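You operate a simulated robot arm through the tools that you are given. There is no shell and no other tool. Be economical: measure what you need, move in short steps, check, and stop when the job is done.

You are at the controls of a simulated robot arm. One attempt, no reset.

Task
Put the blue scoop on the middle of the side bench away on the small scoop shelf. Take the card box of ties and put it on the lower shelf of the blue crate stand. Take the blue lot card that says "lot A" from the bench behind the punnet filler and put it in the white fault tray there. Press the call button c to switch it off. Take the pot labelled "summer" from the black belt between the yellow marks and leave it on the top of the roller housing. Put the card box of wire clips in the orange tray. Fetch the teal-top lot card that says "SPEED 4 PAD 2" from the front half of the end stand and set it on the top of the roller housing. Press the call button a to switch it off. Put the card box of clip ties on the bare end of the picking table away on the second board from the bottom of the stores shelving. The order is free. Set down upright: card box of ties, blue lot card, pot, card box of wire clips, teal-top lot card, card box of clip ties.

It is judged by the outcome, as a careful person would: the job done as asked, and still so three seconds after it is handed in. It fails if anything else is knocked over, pushed out of place, dropped, spilled or broken.

Robot
A 7-joint arm with a fingered hand on a trunk, on a base that drives. Base frame: it is fixed to the floor where the robot stands at the start and does not move with it; the origin is under the middle of the robot, x ahead of it, y to its left, z up; the surface under the hand at the start is at about z = 880. Lengths are in mm, angles in rad, forces in N, time in s.
Its first joint turns from -2.897 to 2.897 rad. Places, roughly: blue grease pot, grey grease pot [-2250, 4500, 1000]; blue lot card [1000, -750, 1000]; blue scoop (27x12x8 cm) [700, -100, 900]; call button a [-1800, 2200, 700]; call button c [-1800, 3400, 700]; card box of clip ties [-1750, 750, 1000]; card box of ties [1000, -250, 1000]; card box of wire clips [-3250, 5250, 250]; lower shelf of the blue crate stand [-2500, -2200, 200]; orange tray (34x30x9 cm) [-4400, 3700, 900]; second board of the stores shelving [300, 7000, 600]; small scoop shelf (16x25 cm) [-2520, 60, 440]; teal-top lot card [-2000, 7250, 500]; top of the roller housing (18x34 cm) [-3980, 4860, 1360]; white fault tray [1000, -750, 1000]. Payload 3.7 kg.
Tool frame: the origin (TCP) lies between the finger pads and is the grasp point; the fingertips stand 25 mm ahead of it; z points along the fingers, y is the line along which they close. The gripper opens to 88 mm. The gripper's body begins 29 mm behind the TCP. The gripper is a hand of 5 fingers: y runs from the thumb to the fingers, the wrist lies at [-13, -106, -174] in the tool frame.
Orientation is that of the tool frame in the base frame, as [roll, pitch, yaw] about the fixed x, y, z axes, in that order (R = Rz(yaw) Ry(pitch) Rx(roll)). With the fingers straight down and the wrist toward the robot, the tool's x, y and z point along [0, 1, 0], [1, 0, 0] and [0, 0, -1] of the base frame.

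Tools
- The arm moves only by the tool nudge_tool. Its argument "deltas" is a list of rows, each an object (a shift or turn left out is 0) with "xyz": the shift along the base's x, y, z in units of 150 mm (1.0 is 150 mm), a list of three; "dr": the turn, a rotation vector about the base's x, y, z in units of 60 degrees (1.0 is 60 degrees), a list of three. In form: [{"xyz": [dx, dy, dz], "dr": [ax, ay, az]}, ...]. A call has 1 to 20 rows; each row is the pose to reach, as a shift and turn from the pose commanded when the call began. A call with a number of a shift or a turn outside -1 to 1 is refused whole. A row lasts 0.2 s, in which the tool goes at most 50 mm and 0.15 rad; a call with a longer step from one row to the next is refused whole. Where a pose cannot be reached the arm comes as near as it can. A force on the tool above 40 N (or 10 N above the force at the start of the call, whichever is more), or a blocked arm, ends the call early, and 0.2 s more pass. In this call time passes only in rows, and 0.2 s behind the last. The reply holds the time, the measured pose of the TCP, the force on the tool along the base axes, the opening and the grip force, in the units named above and with some noise, with the torque about the TCP (base axes, N m) and any sound that the robot's microphone picked up, and new pictures: "pictures" is both (left out), scene, wrist or none.
- Cameras (640 x 400 px; columns grow to the right, rows downward): "scene" is now at [180.3, 187, 1325.6]; the picture's right is [-0.60, -0.80, 0.00], its down [-0.27, 0.20, -0.94] and it looks along [0.76, -0.56, -0.34] (base axes); focal length 290 px, centre (320, 200). "wrist" rides on the gripper at [59, -79, -105] in the tool frame; the picture's right is [-0.73, 0.32, -0.61], its down [-0.62, -0.68, 0.38] and it looks along [-0.29, 0.66, 0.70] (tool axes); focal length 234 px, centre (320, 200). There is no depth. A picture from a camera that has moved, and an enlarged one, comes with that camera's place and axes in the base frame and with its lens. The place of the scene camera against the robot may be out by one fixed shift of up to 25 mm in any direction.
- base_move(legs): drives the robot by 1 to 6 legs, each [ahead, left, turn to the left] in mm, mm and rad, along the robot's own axes; the way and the turn of a leg run together, so that a leg with both is an arc; at most 1500 mm and 3.142 rad a leg. The arm and the cameras ride along, it lands a little off, and it stops where it bumps. It gives what a move gives, and a new picture of the scene camera.
- finger_targets(index, middle, ring, little, thumb_bend, thumb_turn): sets how far each is bent, from 0 (flat) to 100 (curled in); at 30 the hand is open as for a grip, at 70 the pads meet at the TCP. One left out holds its place. A second passes; each finger stops where it meets its share of the squeeze, and holds until it gets a number again. It is the only way to open and close the hand. It gives what a move gives, with no picture; readings hold the bend of each and the force on index, middle, ring, little, thumb and palm. thumb_turn goes from beside the hand (0) to across from the fingers (100), as for a grip.
- aim_head(pan, tilt): turns the head with the scene camera to pan (to the left, within 2.094 rad either way) and tilt (down, from -0.506 to 1.204), counted from straight ahead of the robot. It gives what a move gives, and a new picture of the scene camera.
- enlarge(camera, box): a new picture of the part [left, top, right, bottom] of that camera's present view, enlarged. It takes no simulated time.
- hand_in(): hands the job in; it is judged then, once.

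Go step by step. Nothing tells you exact positions but the pictures and the camera data: compare them with the known pose of the tool, close in by small moves and look again before you grip or let go. The budget is 483 turns and 360 pictures, counting those below and the enlarged ones. Unless the task says otherwise, let go and move clear before handing in.

The tools are called after "Emit:" as a command line: name --argument value ..., lists and objects as JSON in quotes. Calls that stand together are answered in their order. nudge_tool: Moves the arm, as the interface text tells. Its arguments: {"type":"object","properties":{"deltas":{"type":"array"},"pictures":{"type":"string","enum":["both","scene","wrist","none"]}},"required":["deltas"]} The other tools are called the same way: finger_targets (index, middle, ring, little, thumb_bend, thumb_turn) moves the fingers one by one; base_move (legs) drives the base; aim_head (pan, tilt) turns the head that bears the scene camera; enlarge (camera, box) takes an enlarged picture of a part of a camera's view; hand_in () hands the job in.

At the start:

```text
time_s: 0.0
eef_pos: [769.9, -124.5, 1139.6]
tcp_rot: [-3.141, 0.002, 1.572]
force: [-0.5, 0.2, 0.1]
ft_torque: [0.02, -0.01, -0.02]
finger_gap: 87.2
grip_force: 0.0
shape: jaw
bend: [30.0, 30.0, 30.0, 30.0, 30.0, 98.0]
finger forces: [0.1, 0.1, 0.0, 0.1, 0.0, 0.1]
robot x, y, heading: [0.0, 0.1, 0.002]
head pan, tilt: [-0.641, 0.342]
```

scene: 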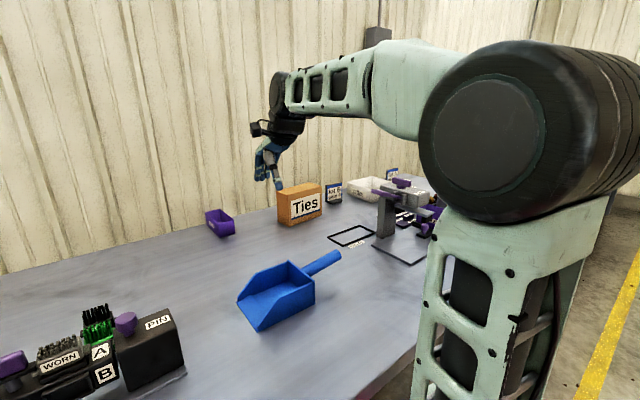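
wrist: 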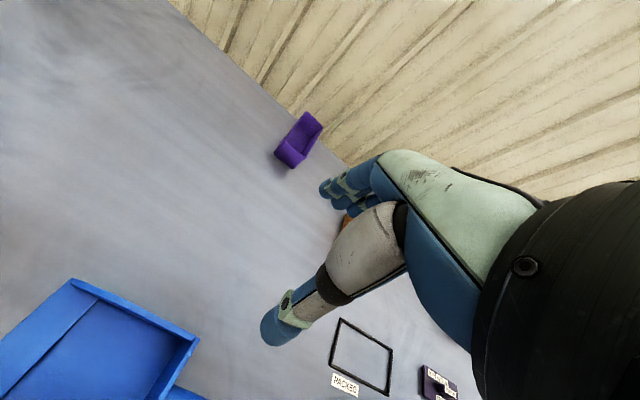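

I see the side bench ahead with the blue scoop, the box of ties, and lot cards near a white tray. I'll look closer at the right part of the bench.

Emit:
enlarge --camera "scene" --box '[200, 150, 450, 306]'

Emit:
aim_head --pan -0.9 --tilt 0.5

```text
2.56 times, centred on (325, 228) of scene
camera zoom: at [180.3, 187.0, 1325.6], right [-0.6, -0.8, 0.0], down [-0.27, 0.2, -0.94], along [0.76, -0.56, -0.34], focal length 743 px, centre (307, 128)
```

zoom: 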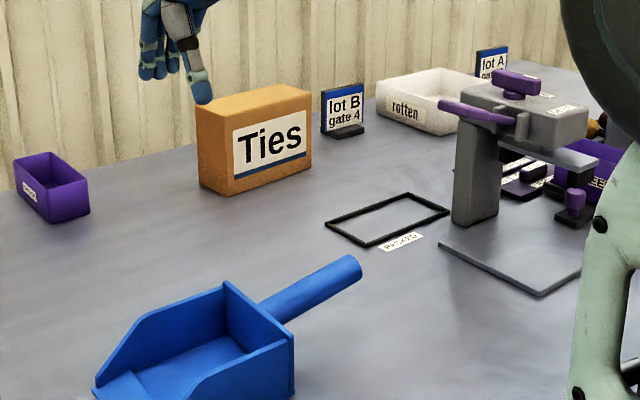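

```text
time_s: 0.8
eef_pos: [771.5, -124.3, 1140.2]
tcp_rot: [-3.141, 0.001, 1.57]
force: [0.5, 0.3, 0.3]
ft_torque: [0.0, 0.01, 0.02]
finger_gap: 87.5
grip_force: 0.1
shape: jaw
bend: [30.0, 30.0, 30.0, 30.0, 30.0, 98.0]
finger forces: [0.1, 0.0, 0.0, 0.0, 0.0, 0.1]
robot x, y, heading: [-2.1, -1.1, -0.004]
head pan, tilt: [-0.901, 0.499]
camera scene: at [162.2, 171.4, 1311.1], right [-0.78, -0.62, 0.0], down [-0.3, 0.37, -0.88], along [0.55, -0.69, -0.48], focal length 290 px, centre (320, 200)
```

scene: 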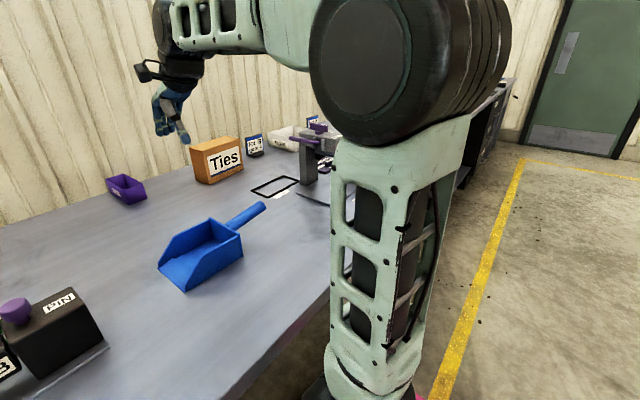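

The box of ties is about 1058,-365 (70 mm deep in x). I'll look down at the base and bench edge and around the room.

Emit:
aim_head --pan 0.3 --tilt 1.1

Emit:
aim_head --pan 1.3 --tilt 0.2

Emit:
aim_head --pan 2.09 --tilt 0.2

Emit:
aim_head --pan -2.09 --tilt 0.3

```text
time_s: 2.2
eef_pos: [771.9, -124.3, 1140.2]
tcp_rot: [-3.141, 0.001, 1.57]
force: [0.6, -0.3, -0.6]
ft_torque: [0.0, -0.01, -0.01]
finger_gap: 87.7
grip_force: 0.1
shape: jaw
bend: [30.0, 30.0, 30.0, 30.0, 30.0, 98.0]
finger forces: [0.0, 0.1, 0.0, 0.1, 0.0, 0.0]
robot x, y, heading: [-0.1, 0.9, 0.001]
head pan, tilt: [0.3, 1.1]
camera scene: at [165.9, 261.3, 1263.4], right [0.29, -0.96, 0.0], down [-0.85, -0.26, -0.45], along [0.43, 0.13, -0.89], focal length 290 px, centre (320, 200)
```

scene: 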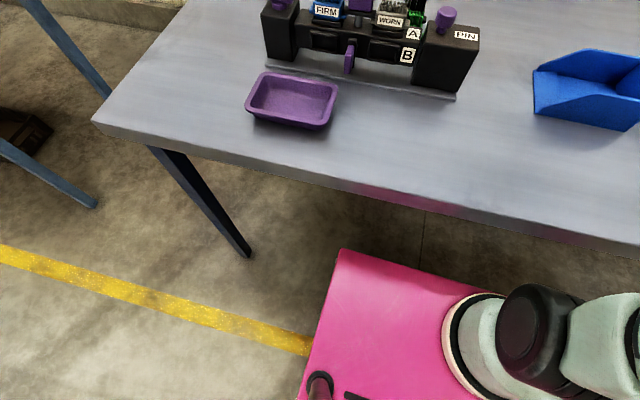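

```text
time_s: 3.4
eef_pos: [770.7, -124.1, 1139.9]
tcp_rot: [-3.14, 0.0, 1.57]
force: [-0.6, 0.0, 0.1]
ft_torque: [0.01, 0.03, 0.0]
finger_gap: 87.8
grip_force: 0.0
shape: jaw
bend: [30.0, 30.0, 30.0, 30.0, 30.0, 98.0]
finger forces: [0.0, 0.1, 0.1, 0.1, 0.0, 0.1]
robot x, y, heading: [2.0, -0.1, -0.0]
head pan, tilt: [1.3, 0.201]
camera scene: at [130.6, 332.4, 1338.7], right [0.96, -0.27, 0.0], down [-0.05, -0.19, -0.98], along [0.26, 0.94, -0.2], focal length 290 px, centre (320, 200)
```

scene: 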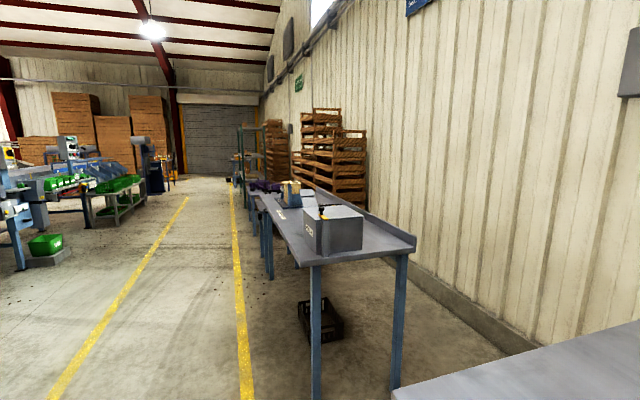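

```text
time_s: 4.6
eef_pos: [771.3, -123.1, 1140.3]
tcp_rot: [-3.141, 0.001, 1.571]
force: [0.0, 0.3, -0.6]
ft_torque: [0.02, 0.02, -0.03]
finger_gap: 87.8
grip_force: 0.1
shape: jaw
bend: [30.0, 30.0, 30.0, 30.0, 30.0, 98.0]
finger forces: [0.0, 0.0, 0.1, 0.0, 0.0, 0.2]
robot x, y, heading: [-2.0, 1.8, -0.001]
head pan, tilt: [2.089, 0.201]
camera scene: at [59.5, 323.6, 1338.8], right [0.87, 0.49, 0.0], down [0.1, -0.17, -0.98], along [-0.48, 0.85, -0.2], focal length 290 px, centre (320, 200)
```

scene: 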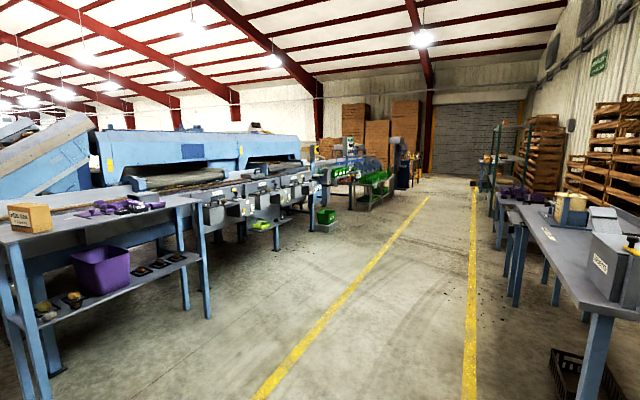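

```text
time_s: 8.0
eef_pos: [771.9, -124.5, 1139.6]
tcp_rot: [3.141, 0.0, 1.571]
force: [0.1, 0.2, -0.6]
ft_torque: [0.02, -0.01, -0.02]
finger_gap: 87.5
grip_force: 0.2
shape: jaw
bend: [30.0, 30.0, 30.0, 30.0, 30.0, 98.0]
finger forces: [0.0, 0.1, 0.0, 0.0, 0.1, 0.0]
robot x, y, heading: [-0.2, 3.4, 0.0]
head pan, tilt: [-2.089, 0.3]
camera scene: at [59.3, 161.5, 1329.5], right [-0.87, 0.5, 0.0], down [0.15, 0.26, -0.96], along [-0.47, -0.83, -0.3], focal length 290 px, centre (320, 200)
```

scene: 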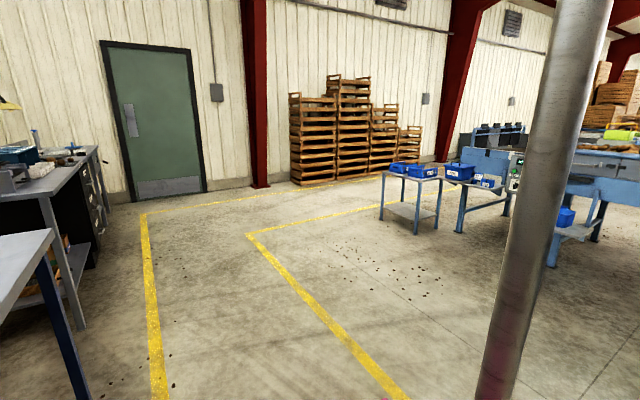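

The base (pink) sits partly under the bench edge; bench runs y≈+800..-1200. I'll raise the hand a little and slide right 400 mm, forward a bit, then look at the right half.

Emit:
nudge_tool --deltas '[{"xyz": [0, 0, 0.3]}, {"xyz": [0, 0, 0.6]}, {"xyz": [0, 0, 0.6]}]' --pictures "none"

Emit:
base_move --legs '[[0, -430, 0]]'

Emit:
aim_head --pan -0.5 --tilt 0.5

```text
time_s: 8.8
eef_pos: [770.7, -124.4, 1233.4]
tcp_rot: [3.14, 0.001, 1.571]
force: [0.3, -0.1, -0.3]
ft_torque: [-0.01, -0.02, 0.0]
finger_gap: 87.4
grip_force: 0.0
shape: jaw
bend: [30.0, 30.0, 30.0, 30.0, 30.0, 98.0]
finger forces: [0.0, 0.0, 0.0, 0.0, 0.0, 0.0]
robot x, y, heading: [-1.6, 4.4, -0.002]
head pan, tilt: [-2.089, 0.3]
```

```text
time_s: 11.4
eef_pos: [772.7, -552.4, 1232.1]
tcp_rot: [3.142, 0.001, 1.576]
force: [0.0, -0.1, 1.0]
ft_torque: [-0.03, 0.01, -0.01]
finger_gap: 88.0
grip_force: 0.1
shape: jaw
bend: [30.0, 30.0, 30.0, 30.0, 30.0, 98.0]
finger forces: [0.1, 0.0, 0.0, 0.0, 0.0, 0.0]
robot x, y, heading: [2.0, -434.7, 0.005]
head pan, tilt: [-2.089, 0.3]
camera scene: at [59.8, -270.3, 1329.5], right [-0.87, 0.49, 0.0], down [0.15, 0.26, -0.96], along [-0.47, -0.83, -0.3], focal length 290 px, centre (320, 200)
```

scene: 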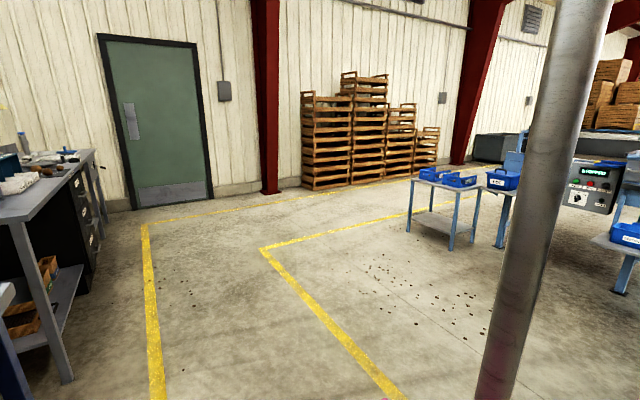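

```text
time_s: 13.1
eef_pos: [773.0, -551.9, 1234.0]
tcp_rot: [-3.141, 0.001, 1.576]
force: [-0.1, -0.2, -0.3]
ft_torque: [-0.01, -0.01, 0.0]
finger_gap: 87.9
grip_force: 0.1
shape: jaw
bend: [30.0, 30.0, 30.0, 30.0, 30.0, 98.0]
finger forces: [0.0, 0.0, 0.0, 0.1, 0.0, 0.0]
robot x, y, heading: [0.6, -432.3, 0.004]
head pan, tilt: [-0.499, 0.499]
camera scene: at [185.7, -232.2, 1311.1], right [-0.47, -0.88, 0.0], down [-0.42, 0.23, -0.88], along [0.77, -0.42, -0.48], focal length 290 px, centre (320, 200)
```

scene: 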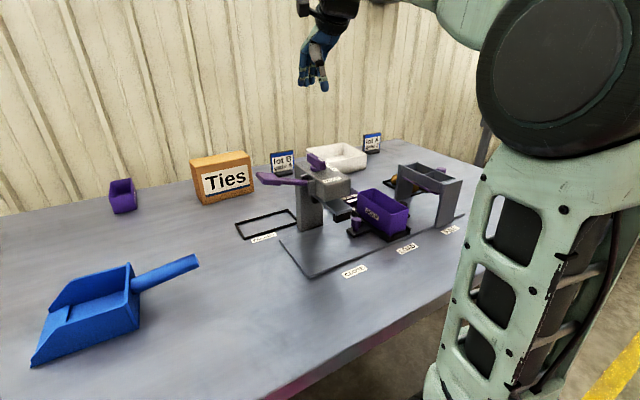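

I see lot A card to the right of the white tray. Zooming.

Emit:
enlarge --camera "scene" --box '[260, 120, 420, 220]'

```text
4.00 times, centred on (340, 170) of scene
camera zoom: at [185.7, -232.2, 1311.1], right [-0.47, -0.88, 0.0], down [-0.42, 0.23, -0.88], along [0.77, -0.42, -0.48], focal length 1160 px, centre (240, 320)
```

zoom: 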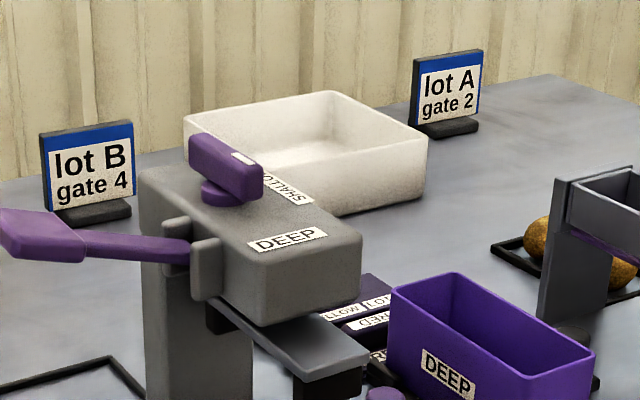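

I estimate card A at (1145,-1015), tray x 1010–1180, y -714..-886. I need to come closer; look down to see how the base sits relative to bench.

Emit:
aim_head --pan 0.6 --tilt 1.2

Emit:
aim_head --pan -1.2 --tilt 0.9

```text
time_s: 14.4
eef_pos: [774.0, -552.2, 1232.6]
tcp_rot: [3.141, -0.001, 1.575]
force: [-0.1, -0.4, -1.1]
ft_torque: [0.01, 0.02, -0.01]
finger_gap: 87.7
grip_force: 0.0
shape: jaw
bend: [30.0, 30.0, 30.0, 30.0, 30.0, 98.0]
finger forces: [0.0, 0.1, 0.0, 0.0, 0.1, 0.1]
robot x, y, heading: [-1.7, -436.2, 0.003]
head pan, tilt: [0.6, 1.201]
camera scene: at [151.6, -157.2, 1257.4], right [0.57, -0.82, 0.0], down [-0.77, -0.53, -0.36], along [0.3, 0.21, -0.93], focal length 290 px, centre (320, 200)
```

scene: 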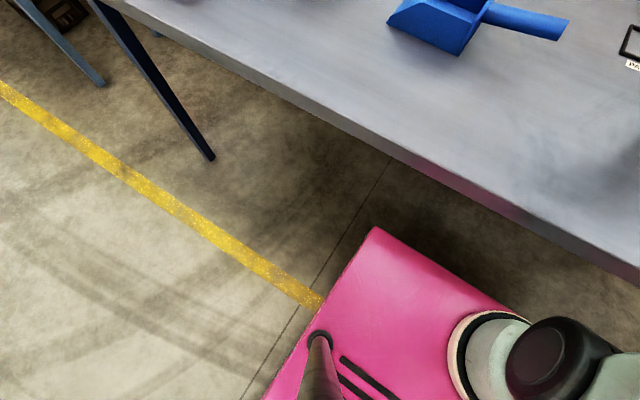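

```text
time_s: 16.2
eef_pos: [772.5, -552.7, 1232.3]
tcp_rot: [-3.141, 0.001, 1.576]
force: [0.0, 0.5, 0.4]
ft_torque: [-0.01, 0.01, 0.0]
finger_gap: 87.6
grip_force: 0.0
shape: jaw
bend: [30.0, 30.0, 30.0, 30.0, 30.0, 98.0]
finger forces: [0.0, 0.0, 0.0, 0.0, 0.0, 0.0]
robot x, y, heading: [4.2, -434.4, 0.004]
head pan, tilt: [-1.201, 0.901]
camera scene: at [133.3, -259.2, 1277.2], right [-0.93, -0.37, 0.0], down [-0.29, 0.73, -0.62], along [0.23, -0.58, -0.78], focal length 290 px, centre (320, 200)
```

scene: 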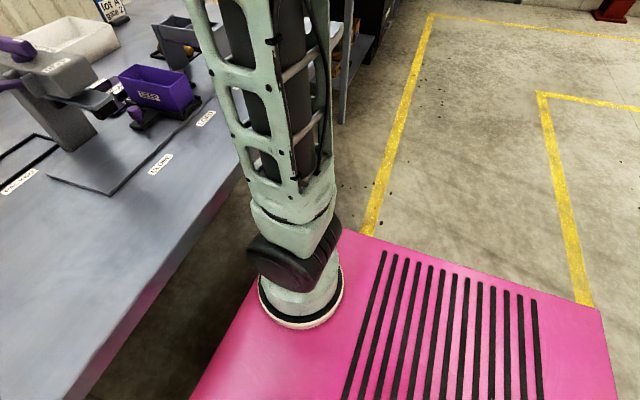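

Base is 780×560 with top at z≈570 and the arm mounted about 250 ahead of its middle, so cards are within reach if I slide right. Moving to y≈-800.

Emit:
base_move --legs '[[20, -370, 0]]'

Emit:
aim_head --pan -0.25 --tilt 0.5

```text
time_s: 18.6
eef_pos: [795.0, -921.1, 1233.5]
tcp_rot: [3.141, 0.0, 1.578]
force: [-0.2, -0.1, 0.2]
ft_torque: [0.01, 0.02, 0.01]
finger_gap: 87.7
grip_force: 0.1
shape: jaw
bend: [30.0, 30.0, 30.0, 30.0, 30.0, 98.0]
finger forces: [0.0, 0.1, 0.1, 0.0, 0.1, 0.1]
robot x, y, heading: [22.1, -799.6, 0.005]
head pan, tilt: [-1.201, 0.901]
camera scene: at [155.2, -629.0, 1277.2], right [-0.93, -0.37, 0.0], down [-0.29, 0.73, -0.62], along [0.23, -0.58, -0.78], focal length 290 px, centre (320, 200)
```

scene: 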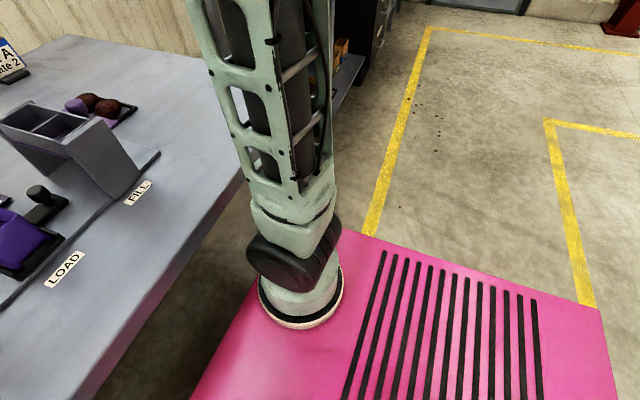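

```text
time_s: 19.8
eef_pos: [795.6, -921.9, 1231.6]
tcp_rot: [3.141, 0.0, 1.58]
force: [0.2, 0.3, -0.6]
ft_torque: [-0.03, 0.0, -0.03]
finger_gap: 88.0
grip_force: 0.0
shape: jaw
bend: [30.0, 30.0, 30.0, 30.0, 30.0, 98.0]
finger forces: [0.0, 0.1, 0.0, 0.1, 0.0, 0.0]
robot x, y, heading: [23.8, -802.6, 0.006]
head pan, tilt: [-0.25, 0.499]
camera scene: at [215.6, -580.6, 1311.1], right [-0.24, -0.97, 0.0], down [-0.47, 0.12, -0.88], along [0.85, -0.21, -0.48], focal length 290 px, centre (320, 200)
```

scene: 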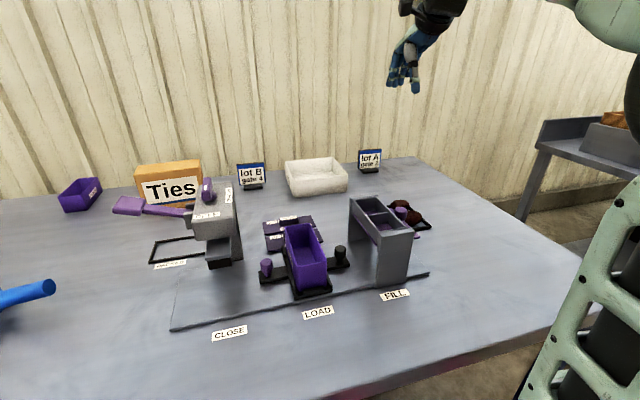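

Zooming on the tray, card and hand together.

Emit:
enlarge --camera "scene" --box '[270, 130, 430, 230]'

Emit:
enlarge --camera "scene" --box '[340, 0, 500, 100]'

```text
4.00 times, centred on (350, 180) of scene
camera zoom: at [215.6, -580.6, 1311.1], right [-0.24, -0.97, 0.0], down [-0.47, 0.12, -0.88], along [0.85, -0.21, -0.48], focal length 1160 px, centre (200, 280)
```

zoom: 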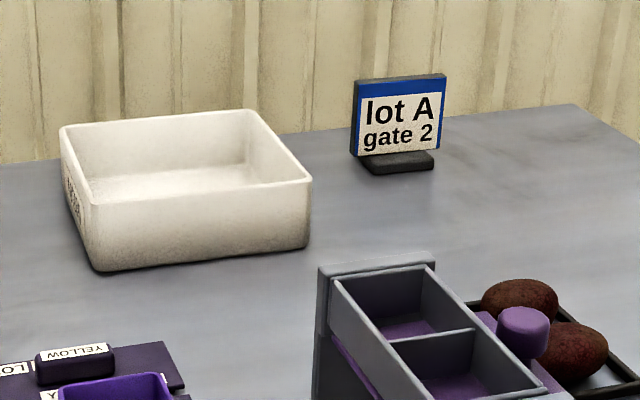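

```text
4.00 times, centred on (420, 50) of scene
camera zoom: at [215.6, -580.6, 1311.1], right [-0.24, -0.97, 0.0], down [-0.47, 0.12, -0.88], along [0.85, -0.21, -0.48], focal length 1160 px, centre (-80, 800)
```

zoom: 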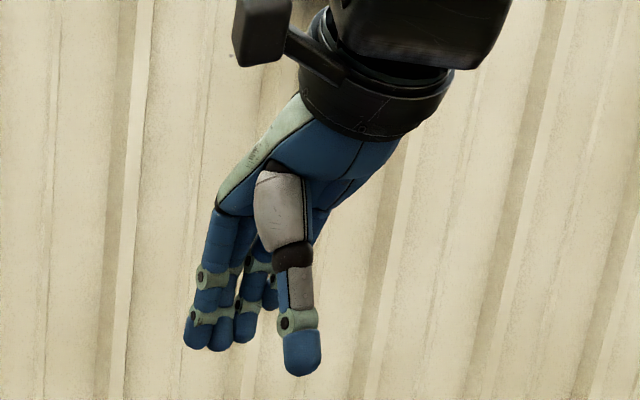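

Card A plate centre is about (1155,-1005), top z≈966. Moving the hand above it in three steps.

Emit:
nudge_tool --deltas '[{"xyz": [0.3, -0.1, 0]}, {"xyz": [0.6, -0.2, 0]}, {"xyz": [0.9, -0.3, 0]}, {"xyz": [0.9, -0.3, 0]}]' --pictures "none"

Emit:
nudge_tool --deltas '[{"xyz": [0.3, -0.1, 0]}, {"xyz": [0.6, -0.2, 0]}, {"xyz": [0.9, -0.3, 0]}, {"xyz": [0.9, -0.3, -0.1]}]' --pictures "none"

Emit:
nudge_tool --deltas '[{"xyz": [0.3, 0, -0.1]}, {"xyz": [0.57, 0, -0.3]}, {"xyz": [0.57, 0, -0.5]}]'

```text
time_s: 20.8
eef_pos: [928.9, -968.6, 1230.9]
tcp_rot: [-3.141, -0.001, 1.579]
force: [0.1, -1.1, 0.0]
ft_torque: [-0.02, -0.02, -0.04]
finger_gap: 87.8
grip_force: 0.0
shape: jaw
bend: [30.0, 30.0, 30.0, 30.0, 30.0, 98.0]
finger forces: [0.0, 0.1, 0.1, 0.1, 0.0, 0.0]
robot x, y, heading: [23.7, -801.2, 0.005]
head pan, tilt: [-0.25, 0.499]
```

```text
time_s: 21.8
eef_pos: [1054.1, -1011.2, 1207.2]
tcp_rot: [3.14, -0.001, 1.577]
force: [-0.6, 0.3, 0.8]
ft_torque: [-0.01, -0.01, 0.01]
finger_gap: 87.8
grip_force: 0.1
shape: jaw
bend: [30.0, 30.0, 30.0, 30.0, 30.0, 98.0]
finger forces: [0.0, 0.0, 0.1, 0.1, 0.1, 0.0]
out of reach, approached as far as the arm can: row 3, 4
robot x, y, heading: [26.0, -802.6, 0.002]
head pan, tilt: [-0.25, 0.499]
```

```text
refused: row 2 steps farther than a row can; nothing moved
```

Out of reach at this height; lower extends reach. Descend first, then forward.

Emit:
nudge_tool --deltas '[{"xyz": [0, 0, -0.3]}, {"xyz": [0.1, 0, -0.6]}, {"xyz": [0.4, 0, -0.65]}, {"xyz": [0.65, 0, -0.65]}, {"xyz": [0.65, 0, -0.65]}]'

```text
time_s: 23.2
eef_pos: [1110.1, -1006.6, 1130.6]
tcp_rot: [3.109, 0.005, 1.575]
force: [-0.5, -0.2, 0.0]
ft_torque: [0.0, 0.03, -0.01]
finger_gap: 87.8
grip_force: 0.0
shape: jaw
bend: [30.0, 30.0, 30.0, 30.0, 30.0, 98.0]
finger forces: [0.0, 0.1, 0.0, 0.0, 0.0, 0.0]
out of reach, approached as far as the arm can: row 4, 5
robot x, y, heading: [16.2, -805.9, 0.012]
head pan, tilt: [-0.25, 0.499]
stopped in row 5: the arm was blocked; the commanded pose is now the measured one
camera scene: at [195.3, -580.8, 1314.1], right [-0.24, -0.97, 0.0], down [-0.45, 0.11, -0.88], along [0.86, -0.21, -0.47], focal length 290 px, centre (320, 200)
camera wrist: at [1027.4, -948.3, 1234.2], right [0.31, -0.72, 0.62], down [-0.67, -0.63, -0.4], along [0.68, -0.29, -0.67], focal length 234 px, centre (320, 200)
```

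scene: 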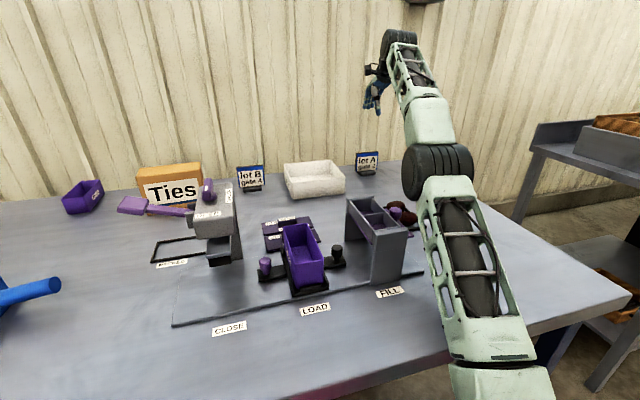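
wrist: 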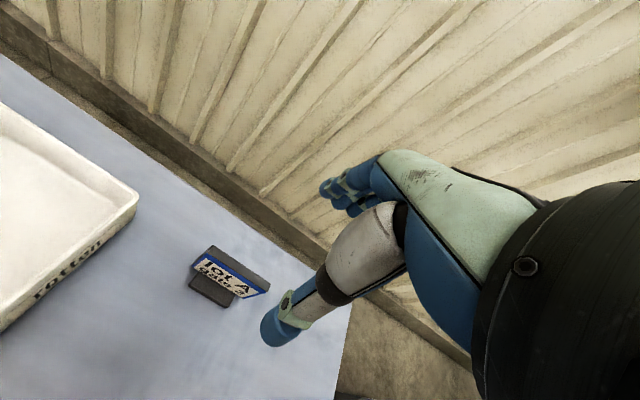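

The arm was blocked; I'll look where the upper arm sits relative to the bench edge.

Emit:
aim_head --pan -0.8 --tilt 0.9

```text
time_s: 24.1
eef_pos: [1109.2, -1006.9, 1129.2]
tcp_rot: [3.11, 0.006, 1.574]
force: [-0.4, -0.4, -0.2]
ft_torque: [0.01, -0.02, 0.0]
finger_gap: 88.1
grip_force: 0.0
shape: jaw
bend: [30.0, 30.0, 30.0, 30.0, 30.0, 98.0]
finger forces: [0.0, 0.1, 0.0, 0.0, 0.0, 0.0]
robot x, y, heading: [17.3, -805.8, 0.003]
head pan, tilt: [-0.799, 0.901]
camera scene: at [159.6, -612.7, 1280.0], right [-0.71, -0.7, -0.01], down [-0.54, 0.56, -0.63], along [0.45, -0.44, -0.78], focal length 290 px, centre (320, 200)
```

scene: 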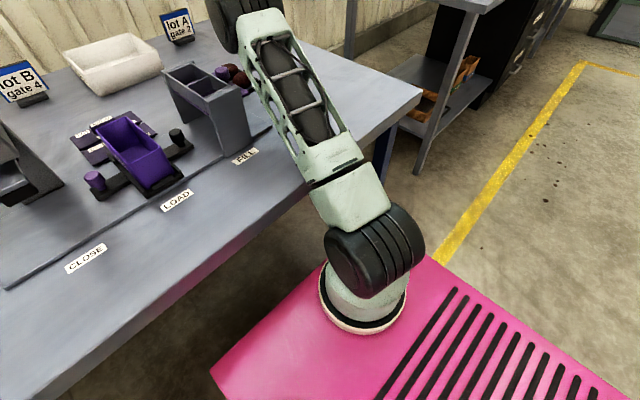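

The upper arm lies on the bench edge when fully extended. I'll retract, then drive forward about 45 mm.

Emit:
nudge_tool --deltas '[{"xyz": [-0.2, 0, 0.2]}, {"xyz": [-0.5, 0, 0.3]}, {"xyz": [-0.8, 0.1, 0.4]}, {"xyz": [-1, 0.1, 0.4]}, {"xyz": [-1, 0.1, 0.4]}]' --pictures "none"

Emit:
base_move --legs '[[45, -60, 0]]'

```text
time_s: 25.4
eef_pos: [977.5, -994.7, 1166.5]
tcp_rot: [3.132, 0.002, 1.575]
force: [-0.6, -0.6, 0.1]
ft_torque: [0.0, 0.0, -0.02]
finger_gap: 87.9
grip_force: 0.1
shape: jaw
bend: [30.0, 30.0, 30.0, 30.0, 30.0, 98.0]
finger forces: [0.1, 0.0, 0.0, 0.0, 0.0, 0.0]
robot x, y, heading: [17.3, -802.2, 0.004]
head pan, tilt: [-0.799, 0.901]
```

```text
time_s: 26.4
eef_pos: [1022.8, -1056.8, 1166.6]
tcp_rot: [3.131, 0.002, 1.577]
force: [0.8, -0.2, -0.3]
ft_torque: [0.0, 0.02, 0.01]
finger_gap: 88.0
grip_force: 0.1
shape: jaw
bend: [30.0, 30.0, 30.0, 30.0, 30.0, 98.0]
finger forces: [0.0, 0.1, 0.0, 0.0, 0.0, 0.0]
robot x, y, heading: [67.5, -866.2, 0.006]
head pan, tilt: [-0.799, 0.901]
camera scene: at [223.4, -675.6, 1277.2], right [-0.71, -0.7, 0.0], down [-0.55, 0.56, -0.62], along [0.43, -0.44, -0.78], focal length 290 px, centre (320, 200)
```

scene: 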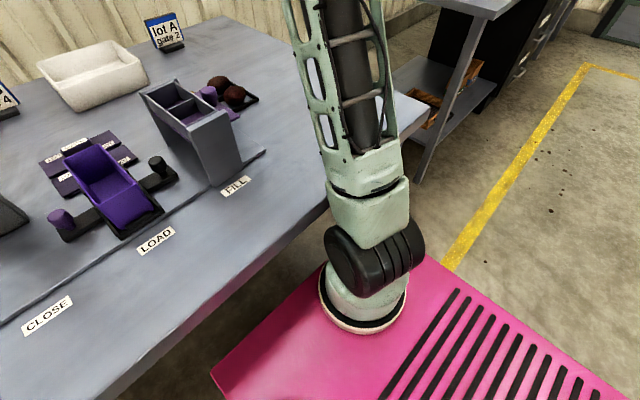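

Still clearance; another 30 mm forward, then extend low.

Emit:
base_move --legs '[[30, 0, 0]]'

Emit:
nudge_tool --deltas '[{"xyz": [0.2, 0.1, -0.1]}, {"xyz": [0.4, 0.2, -0.2]}, {"xyz": [0.6, 0.3, -0.25]}, {"xyz": [0.6, 0.3, -0.25]}]'

```text
time_s: 27.3
eef_pos: [1040.4, -1058.3, 1173.5]
tcp_rot: [3.126, 0.002, 1.574]
force: [-0.5, 0.1, 0.7]
ft_torque: [-0.02, 0.04, -0.01]
finger_gap: 87.7
grip_force: 0.0
shape: jaw
bend: [30.0, 30.0, 30.0, 30.0, 30.0, 98.0]
finger forces: [0.0, 0.0, 0.0, 0.0, 0.0, 0.0]
robot x, y, heading: [86.3, -861.5, 0.0]
head pan, tilt: [-0.799, 0.901]
stopped in leg 1: the robot was blocked; the commanded pose is now the measured one
camera scene: at [241.3, -675.5, 1277.6], right [-0.71, -0.7, 0.0], down [-0.55, 0.56, -0.62], along [0.44, -0.44, -0.78], focal length 290 px, centre (320, 200)
```

scene: 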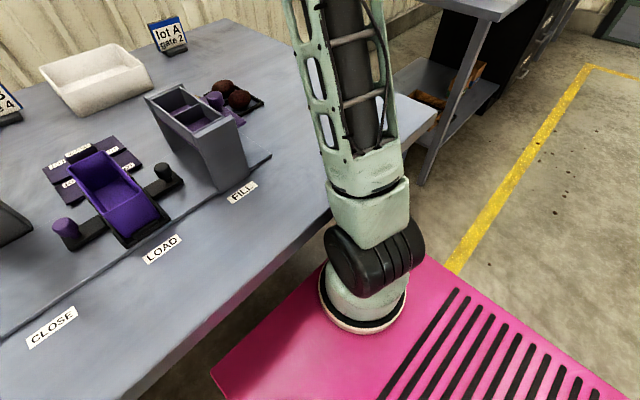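

```text
time_s: 28.5
eef_pos: [1118.8, -1025.8, 1142.0]
tcp_rot: [3.114, 0.005, 1.567]
force: [0.3, -0.3, 0.1]
ft_torque: [0.03, 0.0, 0.05]
finger_gap: 88.3
grip_force: 0.0
shape: jaw
bend: [30.0, 30.0, 30.0, 30.0, 30.0, 98.0]
finger forces: [0.0, 0.0, 0.0, 0.1, 0.0, 0.1]
robot x, y, heading: [75.5, -868.8, -0.009]
head pan, tilt: [-0.799, 0.901]
stopped in row 4: the arm was blocked; the commanded pose is now the measured one
camera scene: at [215.0, -680.6, 1282.2], right [-0.72, -0.69, -0.01], down [-0.53, 0.56, -0.63], along [0.44, -0.45, -0.77], focal length 290 px, centre (320, 200)
camera wrist: at [1037.5, -967.4, 1246.2], right [0.3, -0.72, 0.62], down [-0.67, -0.62, -0.4], along [0.67, -0.3, -0.68], focal length 234 px, centre (320, 200)
```

scene: 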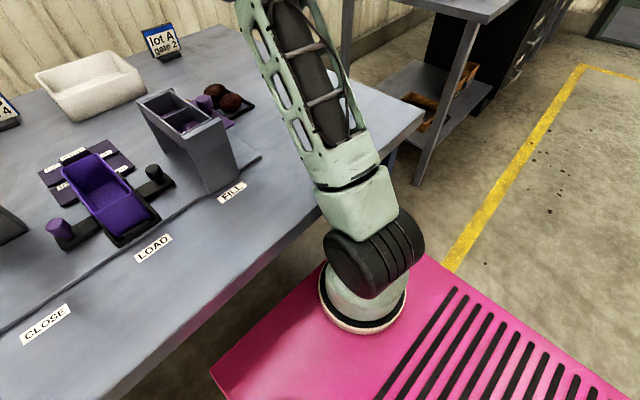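
wrist: 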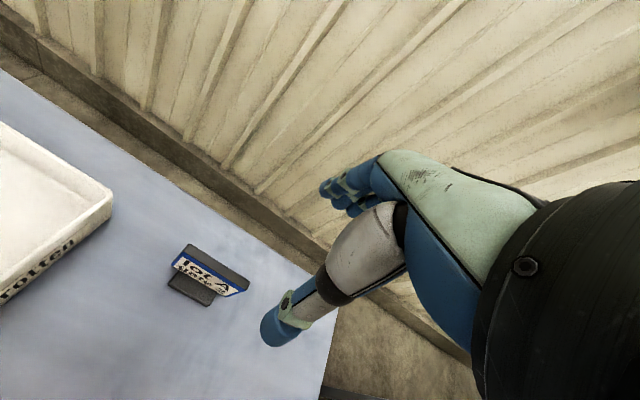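

The shoulder link hits the bench edge; being a bit farther back with the hand tilted forward ~20° should work better. Retract, back up 60 mm.

Emit:
nudge_tool --deltas '[{"xyz": [-0.3, 0, 0.1]}, {"xyz": [-0.6, 0, 0.2]}, {"xyz": [-0.9, 0, 0.2]}, {"xyz": [-0.9, 0, 0.2]}]' --pictures "none"

Emit:
base_move --legs '[[-60, 0, 0]]'

Emit:
nudge_tool --deltas '[{"xyz": [0, 0, 0], "dr": [0, -0.12, 0]}, {"xyz": [0, 0, 0], "dr": [0, -0.24, 0]}, {"xyz": [0, 0, 0], "dr": [0, -0.36, 0]}, {"xyz": [0.2, 0, 0], "dr": [0, -0.36, 0]}, {"xyz": [0.5, 0, -0.1], "dr": [0, -0.36, 0]}, {"xyz": [0.8, 0, -0.2], "dr": [0, -0.36, 0]}, {"xyz": [0.95, 0.1, -0.3], "dr": [0, -0.36, 0]}, {"xyz": [0.95, 0.1, -0.3], "dr": [0, -0.36, 0]}]'

```text
time_s: 29.5
eef_pos: [1002.9, -1028.1, 1157.1]
tcp_rot: [3.132, 0.004, 1.566]
force: [-0.6, -0.4, 0.6]
ft_torque: [0.0, -0.03, -0.03]
finger_gap: 87.9
grip_force: 0.1
shape: jaw
bend: [30.0, 30.0, 30.0, 30.0, 30.0, 98.0]
finger forces: [0.1, 0.1, 0.0, 0.0, 0.0, 0.1]
robot x, y, heading: [84.7, -869.2, -0.005]
head pan, tilt: [-0.799, 0.901]
```

```text
time_s: 30.5
eef_pos: [941.7, -1028.1, 1157.6]
tcp_rot: [3.131, 0.004, 1.564]
force: [0.6, 0.2, -0.8]
ft_torque: [-0.02, 0.01, -0.03]
finger_gap: 88.3
grip_force: 0.0
shape: jaw
bend: [30.0, 30.0, 30.0, 30.0, 30.0, 98.0]
finger forces: [0.1, 0.0, 0.0, 0.1, 0.1, 0.0]
robot x, y, heading: [23.3, -869.9, -0.004]
head pan, tilt: [-0.799, 0.901]
camera scene: at [183.8, -681.6, 1277.2], right [-0.72, -0.69, 0.0], down [-0.54, 0.56, -0.62], along [0.43, -0.45, -0.78], focal length 290 px, centre (320, 200)
```

scene: 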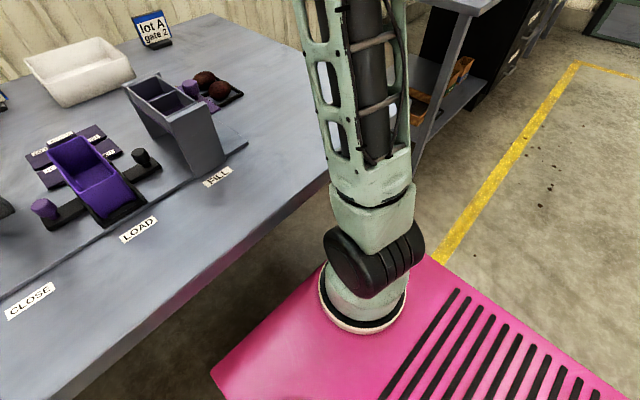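

```text
time_s: 32.3
eef_pos: [1087.1, -1015.2, 1111.5]
tcp_rot: [2.753, 0.002, 1.566]
force: [-0.4, 0.5, -0.4]
ft_torque: [0.01, -0.01, 0.03]
finger_gap: 87.8
grip_force: 0.0
shape: jaw
bend: [30.0, 30.0, 30.0, 30.0, 30.0, 98.0]
finger forces: [0.0, 0.0, 0.0, 0.0, 0.0, 0.1]
robot x, y, heading: [24.7, -867.7, -0.002]
head pan, tilt: [-0.799, 0.901]
camera scene: at [183.8, -681.6, 1277.2], right [-0.72, -0.69, 0.0], down [-0.54, 0.56, -0.62], along [0.43, -0.45, -0.78], focal length 290 px, centre (320, 200)
camera wrist: at [974.2, -956.1, 1178.7], right [0.07, -0.73, 0.68], down [-0.49, -0.62, -0.61], along [0.87, -0.3, -0.4], focal length 234 px, centre (320, 200)
```

scene: 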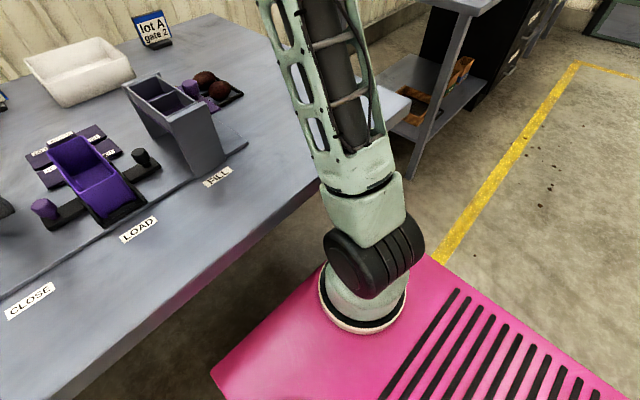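
wrist: 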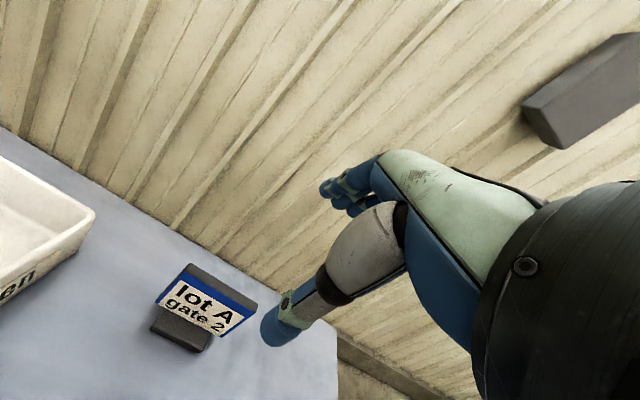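

Card plate is at x≈1135, y -971..-1049. Approaching to just above it with the tilt kept.

Emit:
nudge_tool --deltas '[{"xyz": [0.15, 0, -0.25], "dr": [0, 0, 0]}, {"xyz": [0.3, 0, -0.5], "dr": [0, 0, 0]}, {"xyz": [0.36, 0, -0.7], "dr": [0, 0, 0]}, {"xyz": [0.36, 0, -0.7], "dr": [0, 0, 0]}]' --pictures "wrist"

Emit:
aim_head --pan -0.3 --tilt 0.45

Emit:
enlarge --camera "scene" --box '[270, 110, 430, 210]'

```text
time_s: 33.3
eef_pos: [1138.6, -1013.7, 1005.9]
tcp_rot: [2.753, 0.002, 1.565]
force: [0.0, -0.6, -0.2]
ft_torque: [0.01, -0.01, 0.0]
finger_gap: 87.9
grip_force: 0.0
shape: jaw
bend: [30.0, 30.0, 30.0, 30.0, 30.0, 98.0]
finger forces: [0.1, 0.0, 0.0, 0.1, 0.1, 0.0]
robot x, y, heading: [25.2, -870.0, -0.007]
head pan, tilt: [-0.799, 0.901]
camera wrist: at [1026.0, -955.5, 1075.0], right [0.07, -0.73, 0.68], down [-0.49, -0.62, -0.61], along [0.87, -0.3, -0.4], focal length 234 px, centre (320, 200)
```

wrist: 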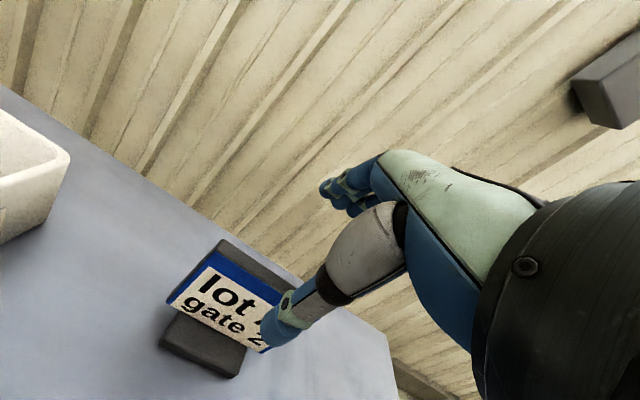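

```text
time_s: 34.2
eef_pos: [1138.5, -1013.7, 1006.7]
tcp_rot: [2.753, 0.001, 1.566]
force: [0.1, 0.6, -0.9]
ft_torque: [0.01, -0.02, -0.03]
finger_gap: 87.9
grip_force: 0.0
shape: jaw
bend: [30.0, 30.0, 30.0, 30.0, 30.0, 98.0]
finger forces: [0.0, 0.0, 0.1, 0.1, 0.1, 0.0]
robot x, y, heading: [21.9, -870.1, 0.0]
head pan, tilt: [-0.3, 0.45]
camera scene: at [219.1, -655.0, 1315.5], right [-0.3, -0.95, 0.0], down [-0.42, 0.13, -0.9], along [0.86, -0.27, -0.44], focal length 290 px, centre (320, 200)
```

scene: 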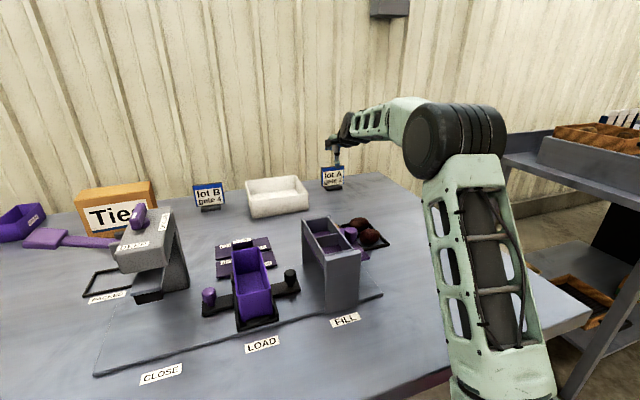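

```text
4.00 times, centred on (350, 160) of scene
camera zoom: at [219.1, -655.0, 1315.5], right [-0.3, -0.95, 0.0], down [-0.42, 0.13, -0.9], along [0.86, -0.27, -0.44], focal length 1160 px, centre (200, 360)
```

zoom: 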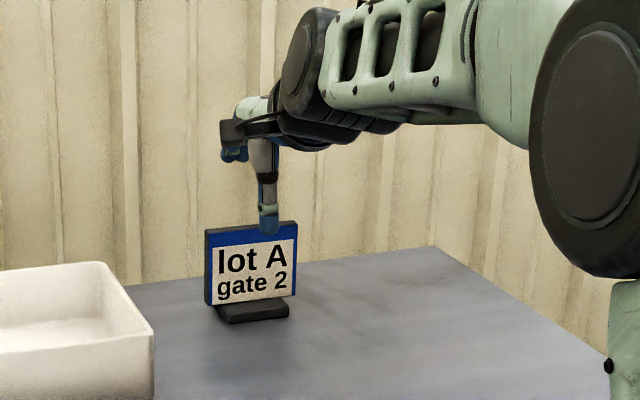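

Thumb is in front of the plate, fingers behind and above. Descend to grasp height, straightening partly.

Emit:
nudge_tool --deltas '[{"xyz": [-0.02, 0, -0.12], "dr": [0, 0.07, 0]}, {"xyz": [-0.04, 0, -0.25], "dr": [0, 0.14, 0]}, {"xyz": [-0.06, 0, -0.4], "dr": [0, 0.2, 0]}, {"xyz": [-0.06, 0, -0.4], "dr": [0, 0.2, 0]}]' --pictures "wrist"

Emit:
enlarge --camera "scene" --box '[270, 110, 430, 210]'

```text
time_s: 35.2
eef_pos: [1128.7, -1013.5, 947.4]
tcp_rot: [2.966, 0.001, 1.566]
force: [0.7, 0.4, 0.1]
ft_torque: [0.0, 0.01, 0.01]
finger_gap: 87.7
grip_force: 0.1
shape: jaw
bend: [30.0, 30.0, 30.0, 30.0, 30.0, 98.0]
finger forces: [0.1, 0.0, 0.1, 0.1, 0.1, 0.0]
robot x, y, heading: [24.5, -869.7, -0.01]
head pan, tilt: [-0.3, 0.45]
camera wrist: at [1033.4, -954.4, 1038.0], right [0.21, -0.73, 0.66], down [-0.61, -0.62, -0.5], along [0.77, -0.3, -0.57], focal length 234 px, centre (320, 200)
```

wrist: 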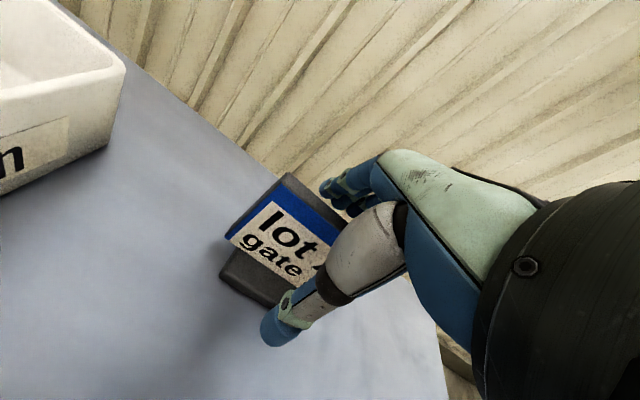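

```text
4.00 times, centred on (350, 160) of scene
camera zoom: at [219.2, -654.9, 1315.6], right [-0.3, -0.95, 0.0], down [-0.42, 0.13, -0.9], along [0.86, -0.27, -0.44], focal length 1160 px, centre (200, 360)
```

zoom: 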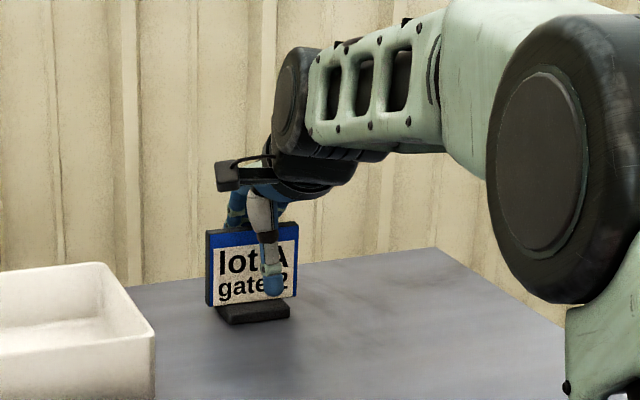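

Fingers straddle the plate. Closing.

Emit:
finger_targets --index 72 --middle 72 --ring 72 --little 72 --thumb_bend 72

Emit:
enlarge --camera "scene" --box '[270, 110, 430, 210]'

```text
time_s: 36.2
eef_pos: [1128.1, -1013.0, 948.3]
tcp_rot: [2.964, 0.001, 1.566]
force: [0.4, -1.0, 0.1]
ft_torque: [0.03, 0.05, 0.03]
finger_gap: 5.8
grip_force: 6.2
shape: fingers
bend: [71.0, 71.0, 72.0, 72.0, 66.0, 96.0]
finger forces: [4.1, 1.5, 0.4, 0.0, 6.3, 0.0]
robot x, y, heading: [23.6, -871.6, -0.006]
head pan, tilt: [-0.3, 0.45]
```

```text
4.00 times, centred on (350, 160) of scene
camera zoom: at [219.2, -654.9, 1315.6], right [-0.3, -0.95, 0.0], down [-0.42, 0.13, -0.9], along [0.86, -0.27, -0.44], focal length 1160 px, centre (200, 360)
```

zoom: 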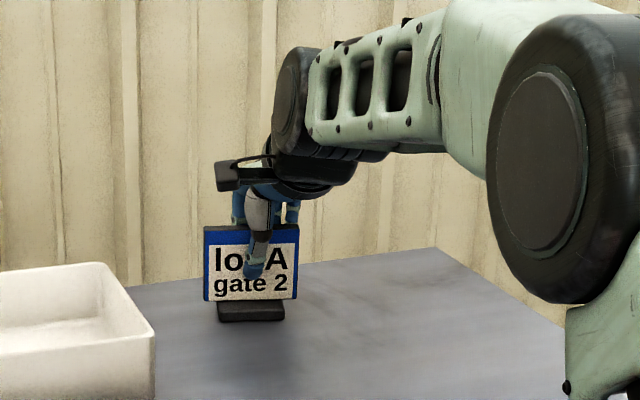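

Good light grip. Firming slightly and lifting while retreating a bit.

Emit:
finger_targets --index 78 --middle 78 --ring 76 --little 74 --thumb_bend 76

Emit:
nudge_tool --deltas '[{"xyz": [0, 0, 0.1]}, {"xyz": [0, 0, 0.3]}, {"xyz": [-0.1, 0.1, 0.5]}, {"xyz": [-0.2, 0.4, 0.6]}, {"xyz": [-0.2, 0.4, 0.6]}]'

Emit:
enlarge --camera "scene" --box '[230, 90, 430, 215]'

```text
time_s: 37.2
eef_pos: [1128.7, -1013.2, 947.3]
tcp_rot: [2.964, -0.001, 1.567]
force: [0.0, 0.4, 4.7]
ft_torque: [0.03, 0.11, 0.06]
finger_gap: 5.1
grip_force: 12.7
shape: fingers
bend: [76.0, 77.0, 76.0, 74.0, 65.0, 95.0]
finger forces: [8.2, 5.1, 0.0, 0.1, 12.5, 0.1]
robot x, y, heading: [25.9, -868.9, -0.004]
head pan, tilt: [-0.3, 0.45]
```

```text
time_s: 38.4
eef_pos: [1099.5, -953.7, 1036.9]
tcp_rot: [2.964, 0.001, 1.565]
force: [0.0, 0.3, -1.2]
ft_torque: [-0.01, -0.01, -0.01]
finger_gap: 5.2
grip_force: 12.2
shape: fingers
bend: [76.0, 77.0, 76.0, 74.0, 65.0, 95.0]
finger forces: [8.5, 4.0, 0.0, 0.1, 12.6, 0.0]
robot x, y, heading: [22.9, -869.3, -0.007]
head pan, tilt: [-0.3, 0.45]
camera scene: at [219.2, -654.9, 1315.6], right [-0.3, -0.95, 0.0], down [-0.42, 0.13, -0.9], along [0.86, -0.27, -0.44], focal length 290 px, centre (320, 200)
camera wrist: at [1003.5, -894.8, 1128.0], right [0.21, -0.73, 0.66], down [-0.61, -0.62, -0.5], along [0.77, -0.3, -0.57], focal length 234 px, centre (320, 200)
```

scene: 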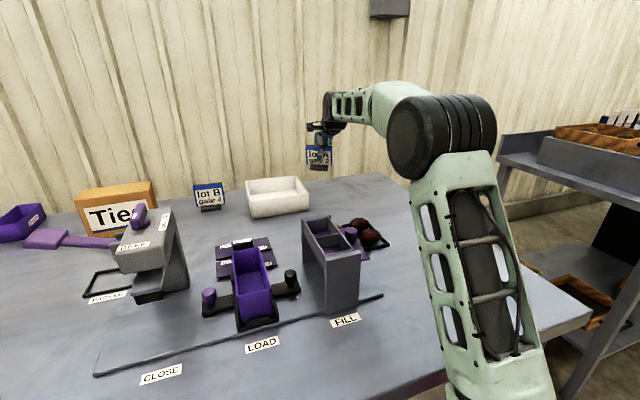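
wrist: 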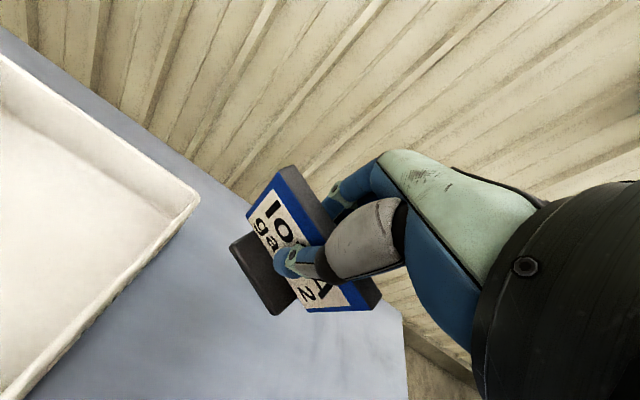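

```text
3.20 times, centred on (330, 152) of scene
camera zoom: at [219.2, -654.9, 1315.6], right [-0.3, -0.95, 0.0], down [-0.42, 0.13, -0.9], along [0.86, -0.27, -0.44], focal length 928 px, centre (288, 352)
```

zoom: 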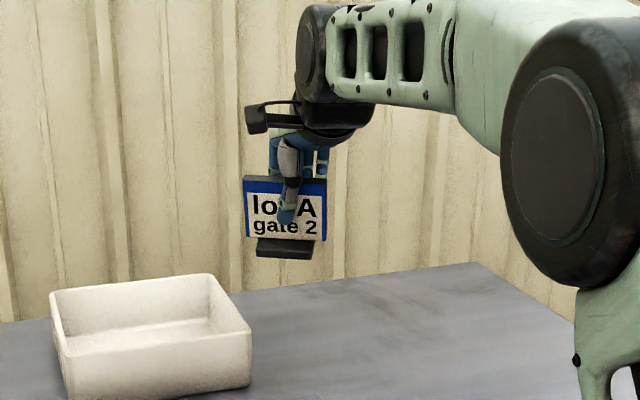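

Card held. Moving over the tray (centre ≈1097,-800).

Emit:
nudge_tool --deltas '[{"xyz": [0, 0.3, 0]}, {"xyz": [0, 0.6, 0]}, {"xyz": [0, 0.85, 0]}, {"xyz": [0, 1.0, 0]}, {"xyz": [0, 1.0, 0]}]' --pictures "wrist"

Emit:
enlarge --camera "scene" --box '[200, 90, 400, 215]'

```text
time_s: 39.6
eef_pos: [1101.0, -803.6, 1037.9]
tcp_rot: [2.962, 0.002, 1.565]
force: [-0.9, -0.4, -0.1]
ft_torque: [-0.02, 0.04, -0.01]
finger_gap: 5.1
grip_force: 12.4
shape: fingers
bend: [76.0, 77.0, 76.0, 74.0, 65.0, 95.0]
finger forces: [8.6, 4.0, 0.0, 0.0, 12.7, 0.1]
robot x, y, heading: [26.7, -868.9, -0.008]
head pan, tilt: [-0.3, 0.45]
camera wrist: at [1005.0, -744.0, 1128.2], right [0.21, -0.73, 0.66], down [-0.61, -0.62, -0.5], along [0.77, -0.29, -0.57], focal length 234 px, centre (320, 200)
```

wrist: 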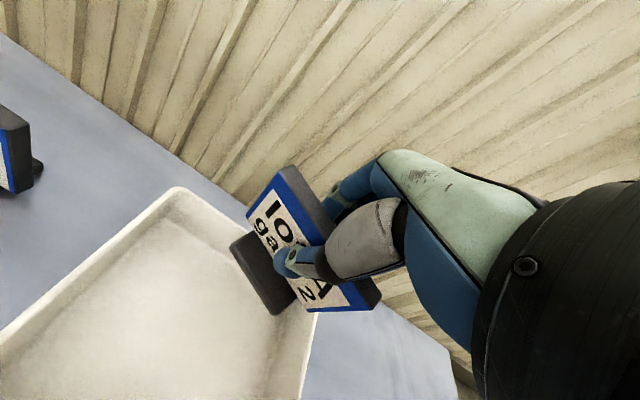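

```text
3.20 times, centred on (300, 152) of scene
camera zoom: at [219.2, -654.8, 1315.5], right [-0.3, -0.95, 0.0], down [-0.42, 0.13, -0.9], along [0.86, -0.27, -0.44], focal length 928 px, centre (384, 352)
```

zoom: 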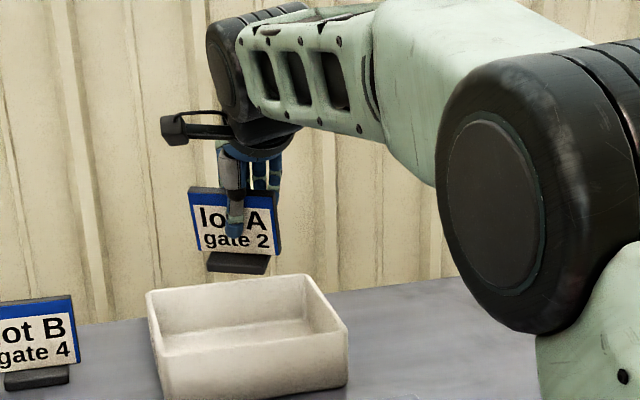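

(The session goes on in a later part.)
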